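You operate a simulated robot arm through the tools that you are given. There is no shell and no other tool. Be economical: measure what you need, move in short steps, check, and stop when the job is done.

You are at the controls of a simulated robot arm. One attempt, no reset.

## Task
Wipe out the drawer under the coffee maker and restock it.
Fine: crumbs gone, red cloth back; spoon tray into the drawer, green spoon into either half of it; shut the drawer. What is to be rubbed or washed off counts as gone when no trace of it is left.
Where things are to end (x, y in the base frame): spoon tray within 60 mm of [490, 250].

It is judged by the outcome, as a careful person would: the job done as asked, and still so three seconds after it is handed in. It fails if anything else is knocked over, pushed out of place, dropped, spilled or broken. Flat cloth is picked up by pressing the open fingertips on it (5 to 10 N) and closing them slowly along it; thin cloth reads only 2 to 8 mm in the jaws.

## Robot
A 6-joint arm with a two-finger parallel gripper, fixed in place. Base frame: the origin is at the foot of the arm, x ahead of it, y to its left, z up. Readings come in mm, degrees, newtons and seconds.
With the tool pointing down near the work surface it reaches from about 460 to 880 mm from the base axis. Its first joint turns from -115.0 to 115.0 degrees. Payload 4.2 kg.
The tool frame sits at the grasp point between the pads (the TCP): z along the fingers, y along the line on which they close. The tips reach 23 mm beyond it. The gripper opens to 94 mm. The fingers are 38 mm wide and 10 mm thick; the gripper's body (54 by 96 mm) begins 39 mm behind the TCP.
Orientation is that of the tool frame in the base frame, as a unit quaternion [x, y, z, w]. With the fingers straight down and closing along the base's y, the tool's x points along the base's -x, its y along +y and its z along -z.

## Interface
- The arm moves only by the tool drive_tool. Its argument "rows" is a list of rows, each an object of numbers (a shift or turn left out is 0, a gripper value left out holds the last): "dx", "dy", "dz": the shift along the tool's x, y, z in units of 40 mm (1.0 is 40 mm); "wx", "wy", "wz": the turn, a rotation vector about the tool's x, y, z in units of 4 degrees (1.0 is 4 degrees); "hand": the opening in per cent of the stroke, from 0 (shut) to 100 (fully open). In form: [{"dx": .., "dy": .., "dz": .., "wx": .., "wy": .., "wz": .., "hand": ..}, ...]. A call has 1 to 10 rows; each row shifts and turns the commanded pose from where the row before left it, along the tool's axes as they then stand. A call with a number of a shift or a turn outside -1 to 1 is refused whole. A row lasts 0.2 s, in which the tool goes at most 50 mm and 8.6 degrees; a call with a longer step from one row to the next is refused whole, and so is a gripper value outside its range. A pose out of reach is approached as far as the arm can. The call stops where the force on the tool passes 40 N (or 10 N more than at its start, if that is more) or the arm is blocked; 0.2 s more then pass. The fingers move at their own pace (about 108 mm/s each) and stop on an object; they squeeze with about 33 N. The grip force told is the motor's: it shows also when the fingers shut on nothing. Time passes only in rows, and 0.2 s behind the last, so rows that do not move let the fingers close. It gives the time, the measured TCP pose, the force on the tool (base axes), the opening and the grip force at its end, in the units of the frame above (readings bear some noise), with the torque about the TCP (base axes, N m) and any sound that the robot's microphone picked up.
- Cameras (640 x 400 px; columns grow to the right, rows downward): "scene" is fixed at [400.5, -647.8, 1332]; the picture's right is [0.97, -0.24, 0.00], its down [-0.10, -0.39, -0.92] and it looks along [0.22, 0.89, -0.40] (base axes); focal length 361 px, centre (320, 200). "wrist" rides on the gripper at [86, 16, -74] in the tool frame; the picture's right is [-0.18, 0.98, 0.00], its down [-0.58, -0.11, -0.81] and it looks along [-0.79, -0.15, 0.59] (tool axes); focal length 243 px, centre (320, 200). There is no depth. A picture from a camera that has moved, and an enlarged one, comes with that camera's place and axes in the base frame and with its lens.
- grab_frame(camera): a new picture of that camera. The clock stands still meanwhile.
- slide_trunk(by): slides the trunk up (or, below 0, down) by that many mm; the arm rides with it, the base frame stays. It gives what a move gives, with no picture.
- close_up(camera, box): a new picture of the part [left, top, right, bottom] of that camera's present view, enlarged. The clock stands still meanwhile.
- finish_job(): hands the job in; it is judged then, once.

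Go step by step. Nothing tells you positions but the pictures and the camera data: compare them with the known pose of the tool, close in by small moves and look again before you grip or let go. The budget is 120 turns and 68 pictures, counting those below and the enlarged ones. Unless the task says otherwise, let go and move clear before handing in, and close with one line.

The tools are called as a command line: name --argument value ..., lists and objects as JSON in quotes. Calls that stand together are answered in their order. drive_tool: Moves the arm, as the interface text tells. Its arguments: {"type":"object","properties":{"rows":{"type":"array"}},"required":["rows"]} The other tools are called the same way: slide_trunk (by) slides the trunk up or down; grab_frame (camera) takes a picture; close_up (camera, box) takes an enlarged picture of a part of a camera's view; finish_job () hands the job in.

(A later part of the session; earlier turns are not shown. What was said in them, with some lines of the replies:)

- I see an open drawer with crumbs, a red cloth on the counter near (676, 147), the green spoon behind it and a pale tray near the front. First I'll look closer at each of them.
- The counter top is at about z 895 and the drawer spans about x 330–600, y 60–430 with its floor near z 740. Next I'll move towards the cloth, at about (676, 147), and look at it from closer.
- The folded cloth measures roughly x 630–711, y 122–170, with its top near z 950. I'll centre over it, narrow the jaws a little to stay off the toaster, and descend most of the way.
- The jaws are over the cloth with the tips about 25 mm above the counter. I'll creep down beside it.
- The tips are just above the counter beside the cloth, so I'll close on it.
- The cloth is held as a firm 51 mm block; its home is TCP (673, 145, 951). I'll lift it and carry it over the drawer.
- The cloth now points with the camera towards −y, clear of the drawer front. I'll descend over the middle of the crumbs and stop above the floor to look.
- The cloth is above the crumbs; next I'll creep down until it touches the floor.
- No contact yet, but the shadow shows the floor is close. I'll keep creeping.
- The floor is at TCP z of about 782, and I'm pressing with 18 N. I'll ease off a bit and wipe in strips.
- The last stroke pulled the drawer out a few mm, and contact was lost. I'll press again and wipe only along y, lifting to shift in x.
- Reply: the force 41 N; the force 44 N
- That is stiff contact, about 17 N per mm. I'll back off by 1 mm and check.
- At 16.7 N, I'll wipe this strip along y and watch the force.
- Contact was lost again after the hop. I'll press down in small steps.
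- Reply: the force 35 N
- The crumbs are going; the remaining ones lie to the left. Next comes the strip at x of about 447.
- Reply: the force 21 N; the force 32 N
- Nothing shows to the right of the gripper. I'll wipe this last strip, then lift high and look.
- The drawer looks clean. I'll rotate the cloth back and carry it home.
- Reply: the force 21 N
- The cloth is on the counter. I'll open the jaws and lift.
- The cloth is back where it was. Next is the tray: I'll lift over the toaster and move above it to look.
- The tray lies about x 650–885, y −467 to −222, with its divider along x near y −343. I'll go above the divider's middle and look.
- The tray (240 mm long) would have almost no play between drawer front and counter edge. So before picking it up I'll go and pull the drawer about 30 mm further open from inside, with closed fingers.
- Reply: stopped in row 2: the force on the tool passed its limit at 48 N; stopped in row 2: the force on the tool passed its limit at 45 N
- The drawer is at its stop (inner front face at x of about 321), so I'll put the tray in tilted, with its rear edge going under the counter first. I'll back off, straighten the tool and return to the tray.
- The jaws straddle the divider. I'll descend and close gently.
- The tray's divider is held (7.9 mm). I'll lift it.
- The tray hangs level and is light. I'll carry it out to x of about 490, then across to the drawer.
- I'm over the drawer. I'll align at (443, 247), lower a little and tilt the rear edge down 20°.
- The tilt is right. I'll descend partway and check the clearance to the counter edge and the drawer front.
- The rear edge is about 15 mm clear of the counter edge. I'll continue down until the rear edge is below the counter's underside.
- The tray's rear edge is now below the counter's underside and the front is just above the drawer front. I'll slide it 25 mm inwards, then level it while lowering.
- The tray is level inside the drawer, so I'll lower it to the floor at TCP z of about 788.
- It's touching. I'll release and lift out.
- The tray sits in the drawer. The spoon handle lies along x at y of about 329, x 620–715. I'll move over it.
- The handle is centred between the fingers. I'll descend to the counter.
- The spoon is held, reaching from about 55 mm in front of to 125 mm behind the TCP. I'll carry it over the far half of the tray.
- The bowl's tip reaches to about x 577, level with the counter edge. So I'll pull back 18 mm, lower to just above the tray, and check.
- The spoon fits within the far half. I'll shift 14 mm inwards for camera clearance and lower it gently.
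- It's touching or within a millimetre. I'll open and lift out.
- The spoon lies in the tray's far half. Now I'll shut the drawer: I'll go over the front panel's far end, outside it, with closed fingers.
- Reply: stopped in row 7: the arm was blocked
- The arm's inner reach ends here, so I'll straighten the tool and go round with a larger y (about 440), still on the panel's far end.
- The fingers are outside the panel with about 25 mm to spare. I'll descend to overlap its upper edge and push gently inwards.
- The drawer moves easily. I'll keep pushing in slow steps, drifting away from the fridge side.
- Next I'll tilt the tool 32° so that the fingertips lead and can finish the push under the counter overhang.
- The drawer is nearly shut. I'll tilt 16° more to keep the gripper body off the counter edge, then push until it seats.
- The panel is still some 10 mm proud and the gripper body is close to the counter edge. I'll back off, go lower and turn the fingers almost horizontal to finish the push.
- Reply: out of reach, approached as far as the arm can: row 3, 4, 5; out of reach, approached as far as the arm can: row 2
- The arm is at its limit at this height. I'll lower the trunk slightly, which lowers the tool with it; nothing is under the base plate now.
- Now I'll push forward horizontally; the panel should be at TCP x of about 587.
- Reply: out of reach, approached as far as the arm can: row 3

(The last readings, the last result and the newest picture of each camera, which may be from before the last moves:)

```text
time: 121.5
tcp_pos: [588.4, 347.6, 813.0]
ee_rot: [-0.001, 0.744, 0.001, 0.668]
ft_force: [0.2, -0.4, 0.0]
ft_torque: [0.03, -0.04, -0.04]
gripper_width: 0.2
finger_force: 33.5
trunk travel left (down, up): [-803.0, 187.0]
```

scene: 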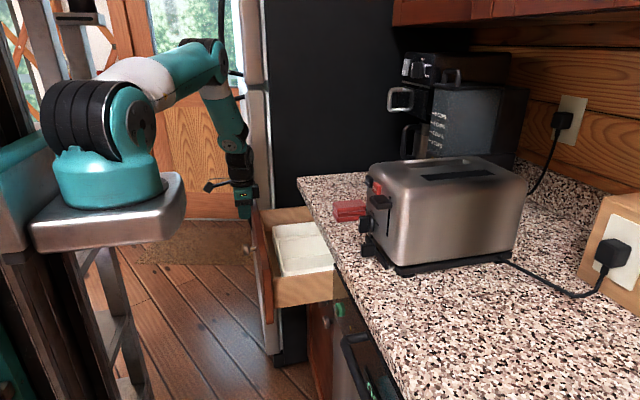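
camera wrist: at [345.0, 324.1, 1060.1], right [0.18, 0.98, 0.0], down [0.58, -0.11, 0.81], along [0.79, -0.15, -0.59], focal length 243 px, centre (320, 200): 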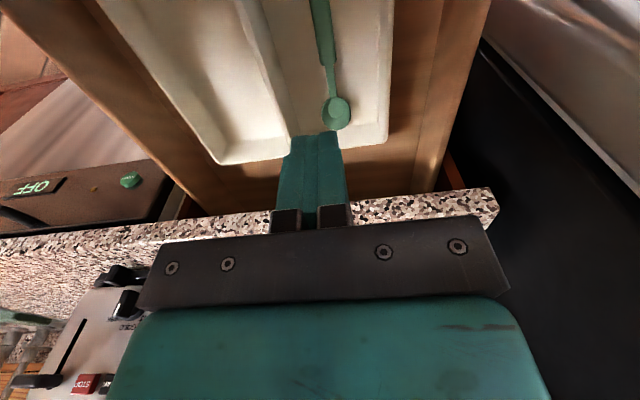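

drive_tool --rows '[{"dx": -0.011, "dz": 0.1}, {"dx": -0.011, "dz": 0.1}]'

drive_tool --rows '[{"dx": -0.011, "dz": 0.1}, {"dx": -0.011, "dz": 0.1}]'

close_up --camera "scene" --box '[280, 160, 370, 320]'

```text
time: 122.1
tcp_pos: [595.7, 346.2, 814.1]
ee_rot: [-0.002, 0.744, 0.002, 0.669]
ft_force: [-16.3, 0.5, -3.3]
ft_torque: [0.21, -0.15, 0.01]
gripper_width: 0.0
finger_force: 33.4
out of reach, approached as far as the arm can: row 2
trunk travel left (down, up): [-803.0, 187.0]
```

```text
time: 122.5
tcp_pos: [595.4, 345.7, 815.1]
ee_rot: [-0.003, 0.743, 0.002, 0.669]
ft_force: [-19.7, -3.4, 5.0]
ft_torque: [0.06, -0.44, -0.13]
gripper_width: 0.1
finger_force: 32.9
trunk travel left (down, up): [-803.0, 187.0]
stopped in row 1: the force on the tool passed its limit at 47 N (the readings are from after the stop); the commanded pose is now the measured one
```

```text
2.50 times, centred on (325, 240) of scene
camera zoom: at [400.5, -647.8, 1332.0], right [0.97, -0.24, 0.0], down [-0.1, -0.39, -0.92], along [0.22, 0.89, -0.4], focal length 904 px, centre (308, 100)
```

zoom: 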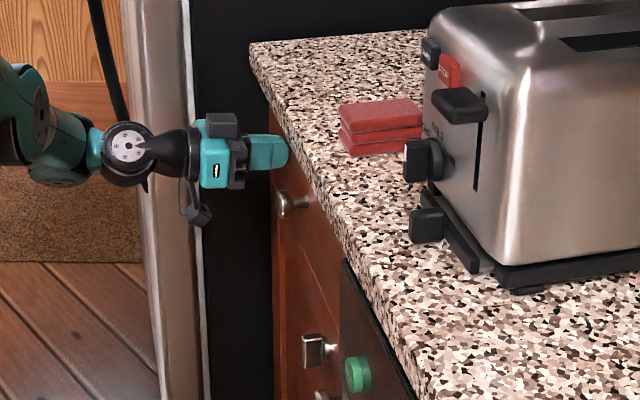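

There's a firm stop at 47 N and the panel is flush with the door below, so the drawer is shut. I'll back away and check.

drive_tool --rows '[{"dz": -0.2, "dx": 0.02}, {"dz": -0.6, "dx": 0.06}, {"dz": -0.8, "dx": 0.08}, {"wy": 0.5}, {"wy": 1}, {"wy": 1}, {"wy": 1}, {"wy": 1}, {"wy": 1}]'

drive_tool --rows '[{"dz": -0.8}, {"dz": -0.8}, {"dz": -0.8}]'

grab_frame --camera "scene"

```text
time: 124.5
tcp_pos: [540.6, 393.5, 780.5]
ee_rot: [-0.002, 0.858, 0.0, 0.514]
ft_force: [0.2, -1.3, -0.5]
ft_torque: [-0.02, 0.02, 0.02]
gripper_width: 0.0
finger_force: 32.8
out of reach, approached as far as the arm can: row 3, 4, 5, 6, 7, 8, 9
trunk travel left (down, up): [-803.0, 187.0]
```

```text
time: 125.3
tcp_pos: [456.1, 418.8, 810.5]
ee_rot: [-0.001, 0.858, -0.001, 0.513]
ft_force: [-0.3, 0.6, -0.1]
ft_torque: [0.01, 0.02, -0.02]
gripper_width: 0.0
finger_force: 32.7
out of reach, approached as far as the arm can: row 1, 2, 3
trunk travel left (down, up): [-803.0, 187.0]
```

```text
1 pictures are left
```

scene: 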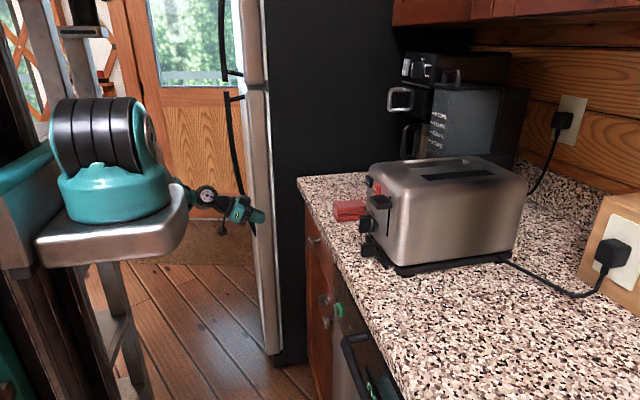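

The drawer is shut, the cloth is at its place, the tray and spoon are inside, and the tool is clear. I'm handing the job in.

finish_job

```text
The job is handed in.
```

The crumbs are wiped out of the drawer, the red cloth is back in its place, the tray went in at about (468, 247) with the green spoon in its far half, and the drawer is shut.
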